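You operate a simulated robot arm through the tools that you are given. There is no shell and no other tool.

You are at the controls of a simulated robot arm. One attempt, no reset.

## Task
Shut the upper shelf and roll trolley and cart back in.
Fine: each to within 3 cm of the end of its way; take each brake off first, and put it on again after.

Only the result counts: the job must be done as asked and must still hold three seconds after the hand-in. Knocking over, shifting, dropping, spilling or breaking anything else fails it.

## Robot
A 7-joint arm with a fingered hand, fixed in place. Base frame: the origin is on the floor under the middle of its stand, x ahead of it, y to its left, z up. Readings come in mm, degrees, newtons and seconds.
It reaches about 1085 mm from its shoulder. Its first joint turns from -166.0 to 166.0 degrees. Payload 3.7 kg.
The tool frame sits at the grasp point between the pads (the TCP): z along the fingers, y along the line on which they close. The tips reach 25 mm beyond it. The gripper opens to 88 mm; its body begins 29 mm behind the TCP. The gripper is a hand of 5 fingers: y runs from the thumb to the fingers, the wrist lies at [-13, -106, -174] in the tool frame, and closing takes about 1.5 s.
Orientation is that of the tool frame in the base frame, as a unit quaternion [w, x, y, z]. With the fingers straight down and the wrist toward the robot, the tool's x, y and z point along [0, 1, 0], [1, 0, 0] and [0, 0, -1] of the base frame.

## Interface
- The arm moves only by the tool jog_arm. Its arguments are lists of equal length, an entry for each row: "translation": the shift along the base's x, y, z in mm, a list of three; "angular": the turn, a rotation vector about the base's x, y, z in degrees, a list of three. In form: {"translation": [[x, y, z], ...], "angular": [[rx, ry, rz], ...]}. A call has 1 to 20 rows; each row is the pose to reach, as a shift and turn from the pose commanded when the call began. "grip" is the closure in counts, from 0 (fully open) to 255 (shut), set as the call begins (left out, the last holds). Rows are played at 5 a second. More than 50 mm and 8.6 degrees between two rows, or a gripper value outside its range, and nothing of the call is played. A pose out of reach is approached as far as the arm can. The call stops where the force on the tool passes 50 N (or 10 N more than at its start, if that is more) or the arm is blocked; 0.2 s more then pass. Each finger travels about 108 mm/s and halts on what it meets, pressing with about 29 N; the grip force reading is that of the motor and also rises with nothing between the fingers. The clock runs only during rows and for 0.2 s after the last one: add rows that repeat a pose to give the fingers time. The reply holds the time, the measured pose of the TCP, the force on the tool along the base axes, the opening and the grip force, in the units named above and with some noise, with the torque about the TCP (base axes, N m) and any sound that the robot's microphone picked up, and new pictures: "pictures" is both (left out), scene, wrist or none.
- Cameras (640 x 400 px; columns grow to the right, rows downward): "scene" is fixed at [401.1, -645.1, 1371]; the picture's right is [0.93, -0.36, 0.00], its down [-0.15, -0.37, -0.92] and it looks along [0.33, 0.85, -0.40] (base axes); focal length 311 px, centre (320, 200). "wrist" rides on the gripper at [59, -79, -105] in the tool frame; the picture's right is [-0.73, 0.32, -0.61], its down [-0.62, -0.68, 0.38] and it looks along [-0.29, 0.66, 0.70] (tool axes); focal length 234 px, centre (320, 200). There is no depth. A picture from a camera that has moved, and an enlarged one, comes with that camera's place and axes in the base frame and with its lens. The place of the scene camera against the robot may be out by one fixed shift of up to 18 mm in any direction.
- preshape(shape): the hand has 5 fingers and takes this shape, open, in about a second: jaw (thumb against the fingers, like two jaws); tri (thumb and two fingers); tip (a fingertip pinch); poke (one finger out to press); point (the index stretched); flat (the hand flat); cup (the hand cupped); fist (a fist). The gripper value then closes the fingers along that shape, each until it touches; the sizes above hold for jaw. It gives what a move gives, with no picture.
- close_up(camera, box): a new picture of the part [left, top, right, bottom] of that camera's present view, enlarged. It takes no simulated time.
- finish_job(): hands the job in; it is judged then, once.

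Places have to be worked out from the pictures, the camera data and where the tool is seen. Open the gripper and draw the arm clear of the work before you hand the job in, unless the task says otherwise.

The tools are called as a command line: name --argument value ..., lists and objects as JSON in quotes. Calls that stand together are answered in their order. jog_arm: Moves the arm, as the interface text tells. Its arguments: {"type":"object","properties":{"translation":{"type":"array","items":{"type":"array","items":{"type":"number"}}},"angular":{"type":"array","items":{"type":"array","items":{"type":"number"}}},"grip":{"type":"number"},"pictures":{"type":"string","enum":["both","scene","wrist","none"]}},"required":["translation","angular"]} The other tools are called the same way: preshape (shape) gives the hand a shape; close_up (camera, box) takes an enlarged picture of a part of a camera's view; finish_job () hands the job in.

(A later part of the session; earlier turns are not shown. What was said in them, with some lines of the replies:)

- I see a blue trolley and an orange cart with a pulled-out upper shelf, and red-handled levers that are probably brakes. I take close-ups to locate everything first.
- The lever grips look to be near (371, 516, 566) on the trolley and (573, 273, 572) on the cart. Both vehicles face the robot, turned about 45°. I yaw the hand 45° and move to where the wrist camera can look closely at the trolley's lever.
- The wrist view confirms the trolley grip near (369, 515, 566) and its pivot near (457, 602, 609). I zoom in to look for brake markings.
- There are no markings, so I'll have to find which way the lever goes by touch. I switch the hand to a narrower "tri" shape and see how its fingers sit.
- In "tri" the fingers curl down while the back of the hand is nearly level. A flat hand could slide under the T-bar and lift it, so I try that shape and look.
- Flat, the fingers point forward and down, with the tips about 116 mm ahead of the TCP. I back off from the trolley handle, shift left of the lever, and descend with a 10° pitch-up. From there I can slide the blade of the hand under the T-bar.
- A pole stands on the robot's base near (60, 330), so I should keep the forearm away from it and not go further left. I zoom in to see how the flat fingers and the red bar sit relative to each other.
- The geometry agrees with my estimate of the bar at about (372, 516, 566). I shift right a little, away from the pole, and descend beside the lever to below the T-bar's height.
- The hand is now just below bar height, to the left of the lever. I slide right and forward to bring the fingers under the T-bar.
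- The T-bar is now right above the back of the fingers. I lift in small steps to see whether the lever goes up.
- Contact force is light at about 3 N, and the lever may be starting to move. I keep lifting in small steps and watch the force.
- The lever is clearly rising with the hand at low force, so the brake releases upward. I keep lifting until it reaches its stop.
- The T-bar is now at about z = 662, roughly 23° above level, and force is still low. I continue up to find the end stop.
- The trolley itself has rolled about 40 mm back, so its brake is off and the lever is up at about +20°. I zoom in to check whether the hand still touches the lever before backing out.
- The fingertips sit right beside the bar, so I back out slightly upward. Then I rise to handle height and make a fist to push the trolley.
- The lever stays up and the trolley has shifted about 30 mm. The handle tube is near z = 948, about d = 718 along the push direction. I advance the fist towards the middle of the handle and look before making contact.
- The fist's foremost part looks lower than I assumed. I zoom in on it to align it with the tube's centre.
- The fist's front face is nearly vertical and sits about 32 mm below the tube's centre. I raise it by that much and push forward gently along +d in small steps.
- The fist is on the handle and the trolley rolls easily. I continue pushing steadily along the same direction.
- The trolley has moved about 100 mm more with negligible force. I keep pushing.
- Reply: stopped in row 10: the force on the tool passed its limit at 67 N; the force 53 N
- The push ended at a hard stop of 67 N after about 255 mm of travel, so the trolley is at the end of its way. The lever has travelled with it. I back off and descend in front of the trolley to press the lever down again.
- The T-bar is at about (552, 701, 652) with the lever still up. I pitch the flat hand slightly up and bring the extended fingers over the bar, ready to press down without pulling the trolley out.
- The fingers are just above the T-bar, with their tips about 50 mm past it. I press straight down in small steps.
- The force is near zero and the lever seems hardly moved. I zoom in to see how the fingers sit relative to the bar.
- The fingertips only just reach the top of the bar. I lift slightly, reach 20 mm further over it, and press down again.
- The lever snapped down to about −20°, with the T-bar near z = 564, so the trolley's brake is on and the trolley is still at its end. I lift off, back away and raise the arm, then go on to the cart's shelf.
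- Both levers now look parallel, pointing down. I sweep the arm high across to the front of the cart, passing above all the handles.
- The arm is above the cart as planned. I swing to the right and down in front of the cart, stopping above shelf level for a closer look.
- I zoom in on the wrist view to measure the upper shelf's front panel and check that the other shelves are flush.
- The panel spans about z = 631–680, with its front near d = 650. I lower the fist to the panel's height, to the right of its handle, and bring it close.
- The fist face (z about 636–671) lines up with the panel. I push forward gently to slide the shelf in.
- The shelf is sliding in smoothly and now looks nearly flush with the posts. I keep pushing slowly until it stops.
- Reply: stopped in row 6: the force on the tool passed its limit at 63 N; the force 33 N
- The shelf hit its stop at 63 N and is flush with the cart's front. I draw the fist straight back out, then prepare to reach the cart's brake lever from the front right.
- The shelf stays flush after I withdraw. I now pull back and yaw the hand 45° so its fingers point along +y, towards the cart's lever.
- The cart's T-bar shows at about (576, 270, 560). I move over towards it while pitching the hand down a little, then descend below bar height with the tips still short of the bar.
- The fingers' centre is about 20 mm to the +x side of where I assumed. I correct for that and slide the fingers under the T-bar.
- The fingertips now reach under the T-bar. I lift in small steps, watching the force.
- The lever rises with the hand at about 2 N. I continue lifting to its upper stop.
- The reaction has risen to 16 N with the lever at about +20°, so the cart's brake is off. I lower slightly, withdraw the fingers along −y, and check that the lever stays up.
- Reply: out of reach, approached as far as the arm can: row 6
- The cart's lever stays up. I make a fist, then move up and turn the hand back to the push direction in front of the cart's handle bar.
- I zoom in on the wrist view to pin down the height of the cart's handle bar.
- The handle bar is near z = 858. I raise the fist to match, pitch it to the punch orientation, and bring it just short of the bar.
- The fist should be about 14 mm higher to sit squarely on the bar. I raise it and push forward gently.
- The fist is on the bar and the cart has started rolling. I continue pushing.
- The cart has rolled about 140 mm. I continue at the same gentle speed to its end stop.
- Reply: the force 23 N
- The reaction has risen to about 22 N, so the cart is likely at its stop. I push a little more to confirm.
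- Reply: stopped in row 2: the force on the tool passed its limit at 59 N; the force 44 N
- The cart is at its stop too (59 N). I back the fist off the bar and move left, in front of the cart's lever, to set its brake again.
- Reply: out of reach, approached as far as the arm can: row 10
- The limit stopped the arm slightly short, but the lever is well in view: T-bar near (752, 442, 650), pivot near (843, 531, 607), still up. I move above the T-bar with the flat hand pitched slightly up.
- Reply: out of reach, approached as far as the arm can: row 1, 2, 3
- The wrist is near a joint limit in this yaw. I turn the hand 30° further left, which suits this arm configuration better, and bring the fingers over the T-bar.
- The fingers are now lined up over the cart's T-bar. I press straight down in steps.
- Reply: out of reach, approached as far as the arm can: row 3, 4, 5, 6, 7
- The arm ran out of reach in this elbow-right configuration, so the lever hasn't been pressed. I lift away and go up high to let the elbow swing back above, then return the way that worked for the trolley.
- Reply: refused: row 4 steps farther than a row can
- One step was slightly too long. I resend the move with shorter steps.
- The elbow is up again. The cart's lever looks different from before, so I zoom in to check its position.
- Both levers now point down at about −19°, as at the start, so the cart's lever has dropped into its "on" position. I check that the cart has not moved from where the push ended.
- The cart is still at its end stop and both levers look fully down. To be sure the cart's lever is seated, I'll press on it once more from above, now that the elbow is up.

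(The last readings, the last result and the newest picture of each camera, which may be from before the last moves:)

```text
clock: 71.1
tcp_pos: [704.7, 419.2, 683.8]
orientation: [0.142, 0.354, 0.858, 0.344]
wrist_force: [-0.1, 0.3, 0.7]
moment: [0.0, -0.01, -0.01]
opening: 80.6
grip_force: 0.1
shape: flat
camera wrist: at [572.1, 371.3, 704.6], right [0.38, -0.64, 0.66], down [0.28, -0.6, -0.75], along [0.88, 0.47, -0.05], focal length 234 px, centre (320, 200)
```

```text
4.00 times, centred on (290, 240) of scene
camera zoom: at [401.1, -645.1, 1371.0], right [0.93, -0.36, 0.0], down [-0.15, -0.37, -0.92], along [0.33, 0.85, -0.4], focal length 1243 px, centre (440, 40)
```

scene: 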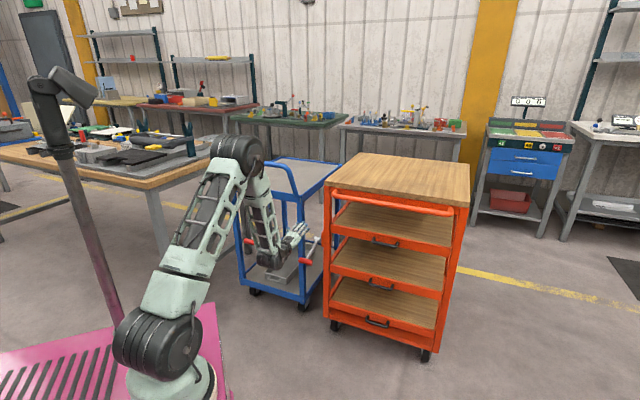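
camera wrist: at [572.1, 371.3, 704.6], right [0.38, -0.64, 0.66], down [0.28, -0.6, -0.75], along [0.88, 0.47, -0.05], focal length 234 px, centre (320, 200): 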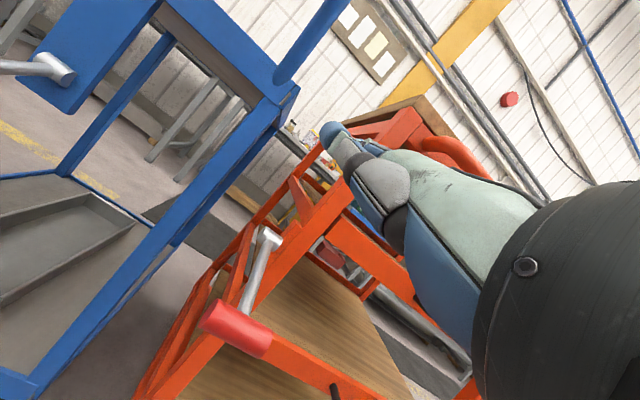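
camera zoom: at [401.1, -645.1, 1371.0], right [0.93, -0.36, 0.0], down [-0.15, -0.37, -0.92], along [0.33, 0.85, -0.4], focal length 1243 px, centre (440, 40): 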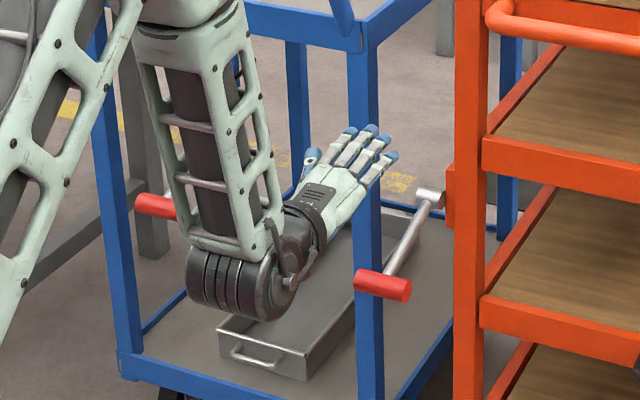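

The elbow-up configuration reaches well and the hand is above the lever. I lower the fingers onto the T-bar.

jog_arm --translation '[[10, 10, -30], [18, 18, -70], [18, 18, -105], [18, 18, -118], [18, 18, -130], [18, 18, -140]]' --angular '[[0, 0, 0], [0, 0, 0], [0, 0, 0], [0, 0, 0], [0, 0, 0], [0, 0, 0]]'

close_up --camera "scene" --box '[230, 190, 350, 290]'

```text
clock: 72.5
tcp_pos: [722.9, 436.9, 544.6]
orientation: [0.141, 0.354, 0.858, 0.343]
wrist_force: [0.2, 0.3, -0.7]
moment: [0.0, -0.02, -0.02]
opening: 80.6
grip_force: 0.0
shape: flat
camera wrist: at [590.0, 389.3, 564.1], right [0.38, -0.64, 0.66], down [0.28, -0.6, -0.75], along [0.88, 0.47, -0.05], focal length 234 px, centre (320, 200)
```

scene: 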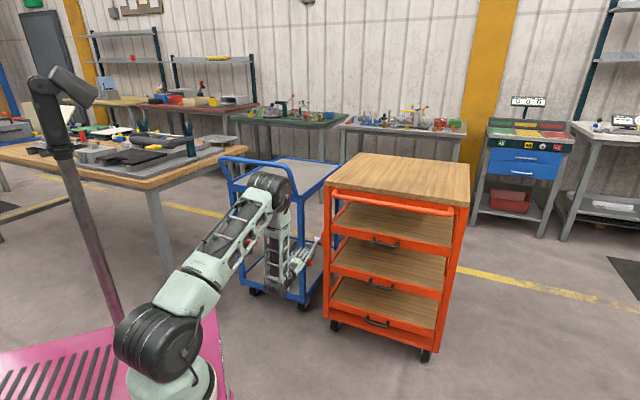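
wrist: 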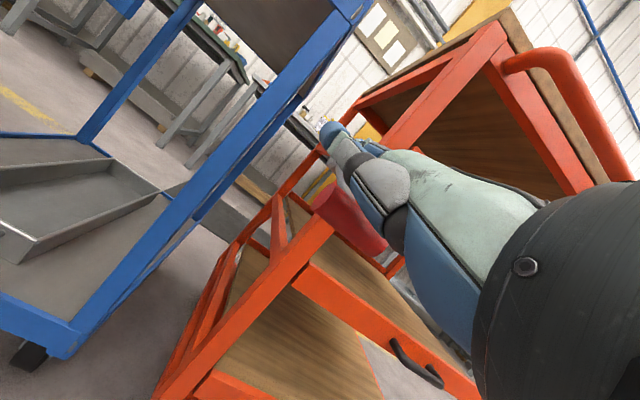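

```text
4.00 times, centred on (290, 240) of scene
camera zoom: at [401.1, -645.1, 1371.0], right [0.93, -0.36, 0.0], down [-0.15, -0.37, -0.92], along [0.33, 0.85, -0.4], focal length 1243 px, centre (440, 40)
```

zoom: 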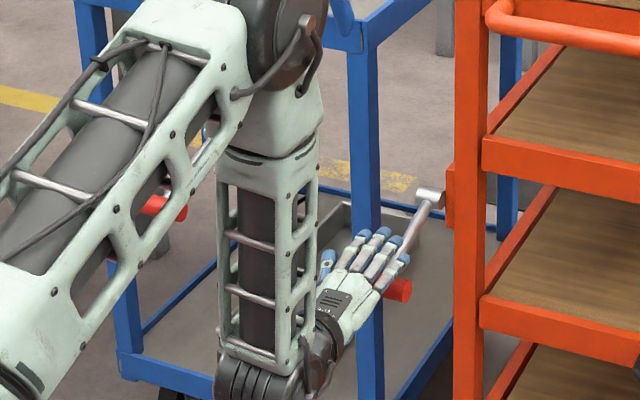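

The fingers are just above the bar and there's no force yet. I lower further in small steps until the bar resists.

jog_arm --translation '[[0, 0, -7], [0, 0, -14], [0, 0, -21], [0, 0, -27]]' --angular '[[0, 0, 0], [0, 0, 0], [0, 0, 0], [0, 0, 0]]'

close_up --camera "scene" --box '[270, 210, 340, 280]'

```text
clock: 73.5
tcp_pos: [723.7, 438.2, 517.4]
orientation: [0.141, 0.354, 0.858, 0.344]
wrist_force: [-1.0, 0.8, 4.9]
moment: [0.01, -0.29, 0.02]
opening: 0.0
grip_force: 0.1
shape: flat
camera wrist: at [590.0, 389.4, 537.7], right [0.38, -0.64, 0.66], down [0.28, -0.6, -0.75], along [0.88, 0.47, -0.05], focal length 234 px, centre (320, 200)
```

scene: 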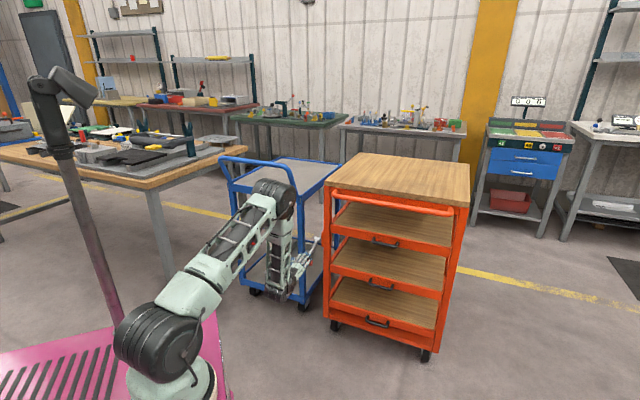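
wrist: 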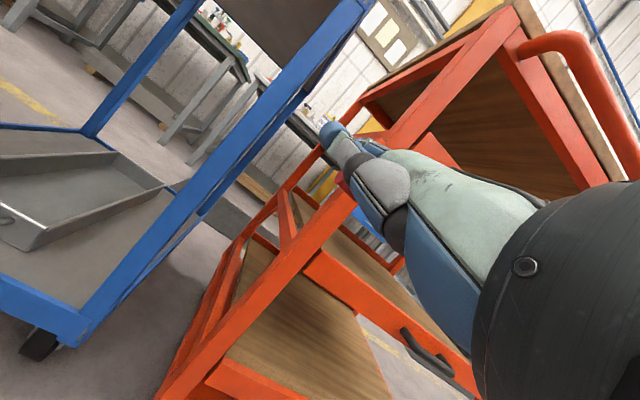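

```text
5.71 times, centred on (305, 245) of scene
camera zoom: at [401.1, -645.1, 1371.0], right [0.93, -0.36, 0.0], down [-0.15, -0.37, -0.92], along [0.33, 0.85, -0.4], focal length 1776 px, centre (406, -57)
```

zoom: 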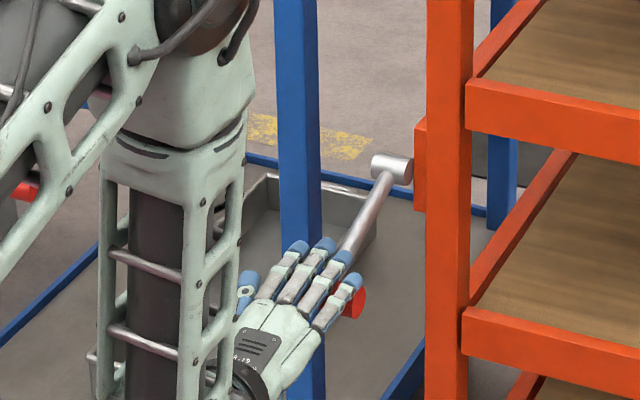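

The fingers have met the bar at about 5 N. I press a few millimetres more to see whether it is against its stop.

jog_arm --translation '[[0, 0, -4], [0, 0, -8], [0, 0, -12]]' --angular '[[0, 0, 0], [0, 0, 0], [0, 0, 0]]'

close_up --camera "scene" --box '[270, 210, 340, 280]'

```text
clock: 74.3
tcp_pos: [722.5, 438.1, 507.4]
orientation: [0.144, 0.353, 0.857, 0.346]
wrist_force: [0.2, -0.7, 38.0]
moment: [0.29, -1.3, -0.14]
opening: 0.0
grip_force: 0.0
shape: flat
camera wrist: at [590.1, 390.0, 527.3], right [0.38, -0.65, 0.66], down [0.28, -0.6, -0.75], along [0.88, 0.47, -0.04], focal length 234 px, centre (320, 200)
```

scene: 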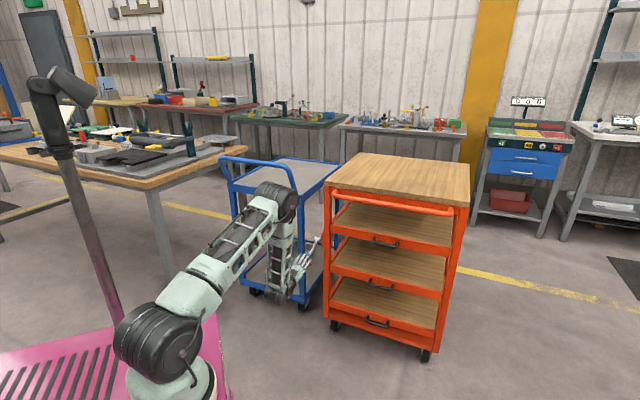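
wrist: 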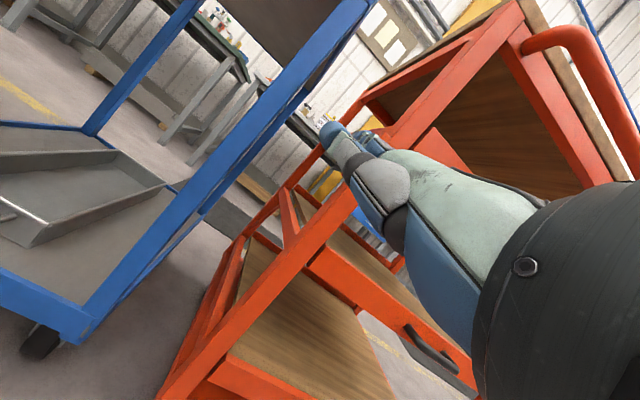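

```text
5.71 times, centred on (305, 245) of scene
camera zoom: at [401.1, -645.1, 1371.0], right [0.93, -0.36, 0.0], down [-0.15, -0.37, -0.92], along [0.33, 0.85, -0.4], focal length 1776 px, centre (406, -57)
```

zoom: 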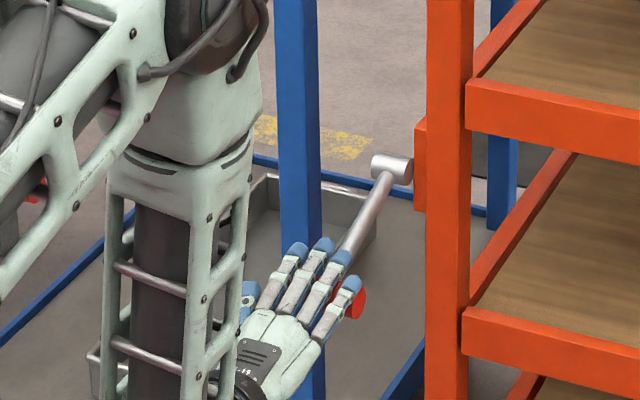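

At 38 N the lever doesn't move, so it's firmly against its lower stop and the cart's brake is on. I lift straight off and draw the arm back and up, clear of everything.

jog_arm --translation '[[0, 0, 12], [0, 0, 45], [0, 0, 88], [-10, -12, 130], [-22, -25, 172], [-35, -38, 214], [-48, -52, 256], [-62, -68, 298], [-76, -84, 338], [-90, -100, 378], [-105, -116, 418], [-116, -130, 458], [-123, -138, 492]]' --angular '[[0, 0, 0], [0, 0, 0], [0, 0, 0], [0, 0, 0], [0, 0, 0], [0, 0, 0], [0, 0, 0], [0, 0, 0], [0, 0, 0], [0, 0, 0], [0, 0, 0], [0, 0, 0], [0, 0, 0]]'

close_up --camera "scene" --box '[290, 150, 490, 370]'

close_up --camera "scene" --box '[220, 180, 350, 320]'

```text
clock: 77.1
tcp_pos: [600.8, 300.5, 997.6]
orientation: [0.142, 0.355, 0.858, 0.343]
wrist_force: [1.0, -0.4, 0.3]
moment: [0.01, -0.03, 0.04]
opening: 0.1
grip_force: 0.1
shape: flat
camera wrist: at [467.3, 251.6, 1017.8], right [0.38, -0.64, 0.66], down [0.28, -0.6, -0.75], along [0.88, 0.47, -0.05], focal length 234 px, centre (320, 200)
```

scene: 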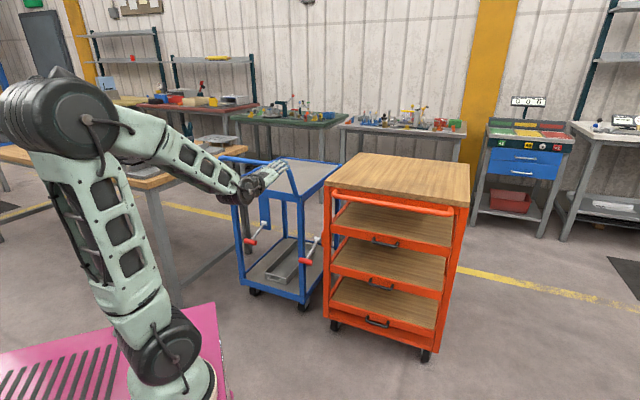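
wrist: 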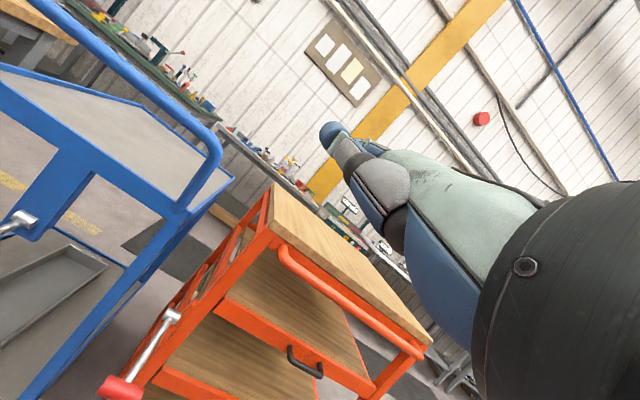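

```text
1.82 times, centred on (390, 260) of scene
camera zoom: at [401.1, -645.1, 1371.0], right [0.93, -0.36, 0.0], down [-0.15, -0.37, -0.92], along [0.33, 0.85, -0.4], focal length 565 px, centre (193, 91)
```

zoom: 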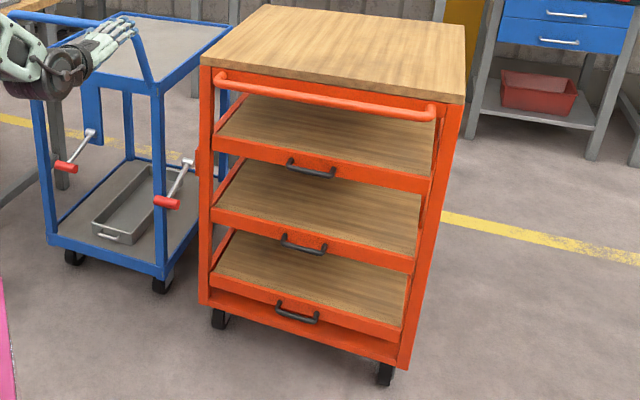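

```text
2.86 times, centred on (285, 250) of scene
camera zoom: at [401.1, -645.1, 1371.0], right [0.93, -0.36, 0.0], down [-0.15, -0.37, -0.92], along [0.33, 0.85, -0.4], focal length 888 px, centre (420, 57)
```

zoom: 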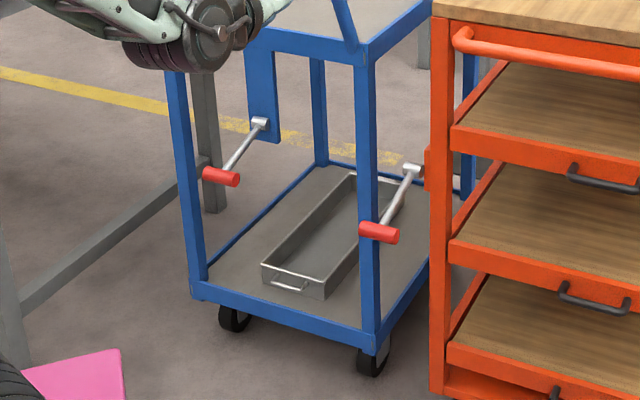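

Everything looks right: the shelf is flush, trolley and cart are at their end stops, and both levers are down. I open the hand and draw the arm back a bit further from the work.

preshape --shape "jaw"

jog_arm --translation '[[-20, 0, 30], [-45, 5, 60], [-70, 10, 90]]' --angular '[[0, 0, 0], [0, 0, 0], [0, 0, 0]]' --grip 0

close_up --camera "scene" --box '[0, 40, 360, 320]'

```text
clock: 78.0
tcp_pos: [599.8, 300.8, 997.0]
orientation: [0.141, 0.354, 0.858, 0.343]
wrist_force: [-0.4, 0.5, -0.9]
moment: [0.03, -0.04, 0.01]
opening: 88.0
grip_force: 0.1
shape: jaw
```

```text
clock: 78.8
tcp_pos: [529.6, 310.5, 1088.6]
orientation: [0.142, 0.354, 0.858, 0.343]
wrist_force: [-0.8, -0.1, -0.1]
moment: [0.02, -0.01, 0.03]
opening: 87.9
grip_force: 0.1
shape: jaw
camera wrist: at [396.7, 261.0, 1108.7], right [0.38, -0.64, 0.66], down [0.28, -0.6, -0.75], along [0.88, 0.47, -0.05], focal length 234 px, centre (320, 200)
```

scene: 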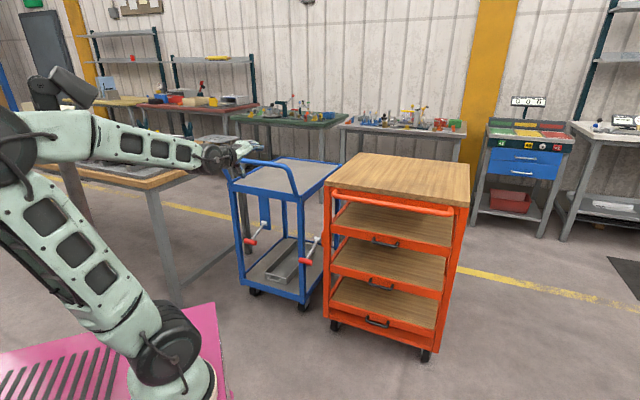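
wrist: 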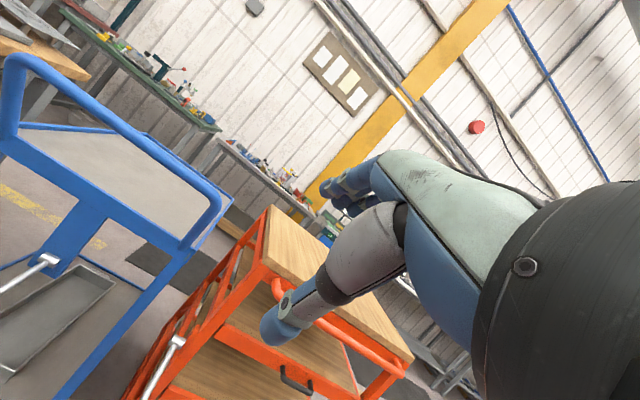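

```text
1.43 times, centred on (180, 180) of scene
camera zoom: at [401.1, -645.1, 1371.0], right [0.93, -0.36, 0.0], down [-0.15, -0.37, -0.92], along [0.33, 0.85, -0.4], focal length 444 px, centre (520, 229)
```

zoom: 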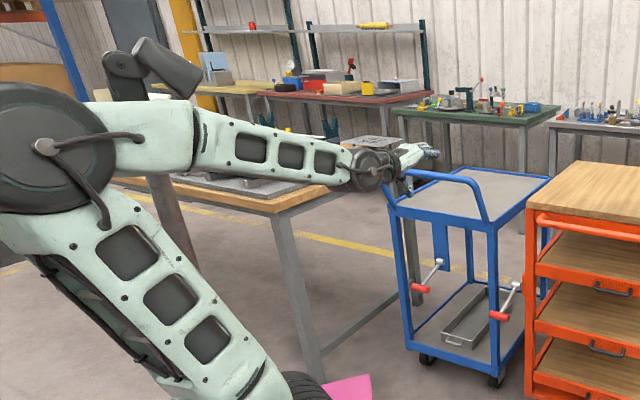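

The shelf is shut, trolley and cart are at their end stops, both brake levers are down, and the arm is clear with the hand open. I hand the job in.

finish_job

```text
The job is handed in.
```

The job is handed in, and as far as I can tell it was done as asked; I didn't get a verdict back.

- **Upper shelf:** shut. It hit its stop at 63 N and looks flush with the shelves below.
- **Trolley:** I took its brake off, rolled it back about 255 mm to a hard stop (67 N), and put the brake on again. I judged that lever only from the pictures: it is back at its starting angle.
- **Cart:** I took its brake off and rolled it back about 250 mm to a hard stop (59 N). My first try at the brake ran out of reach. The lever dropped to the on position anyway, and a second press at 38 N showed it was seated.

Nothing else appears moved or knocked in the final pictures. The hand is open and the arm is drawn clear.
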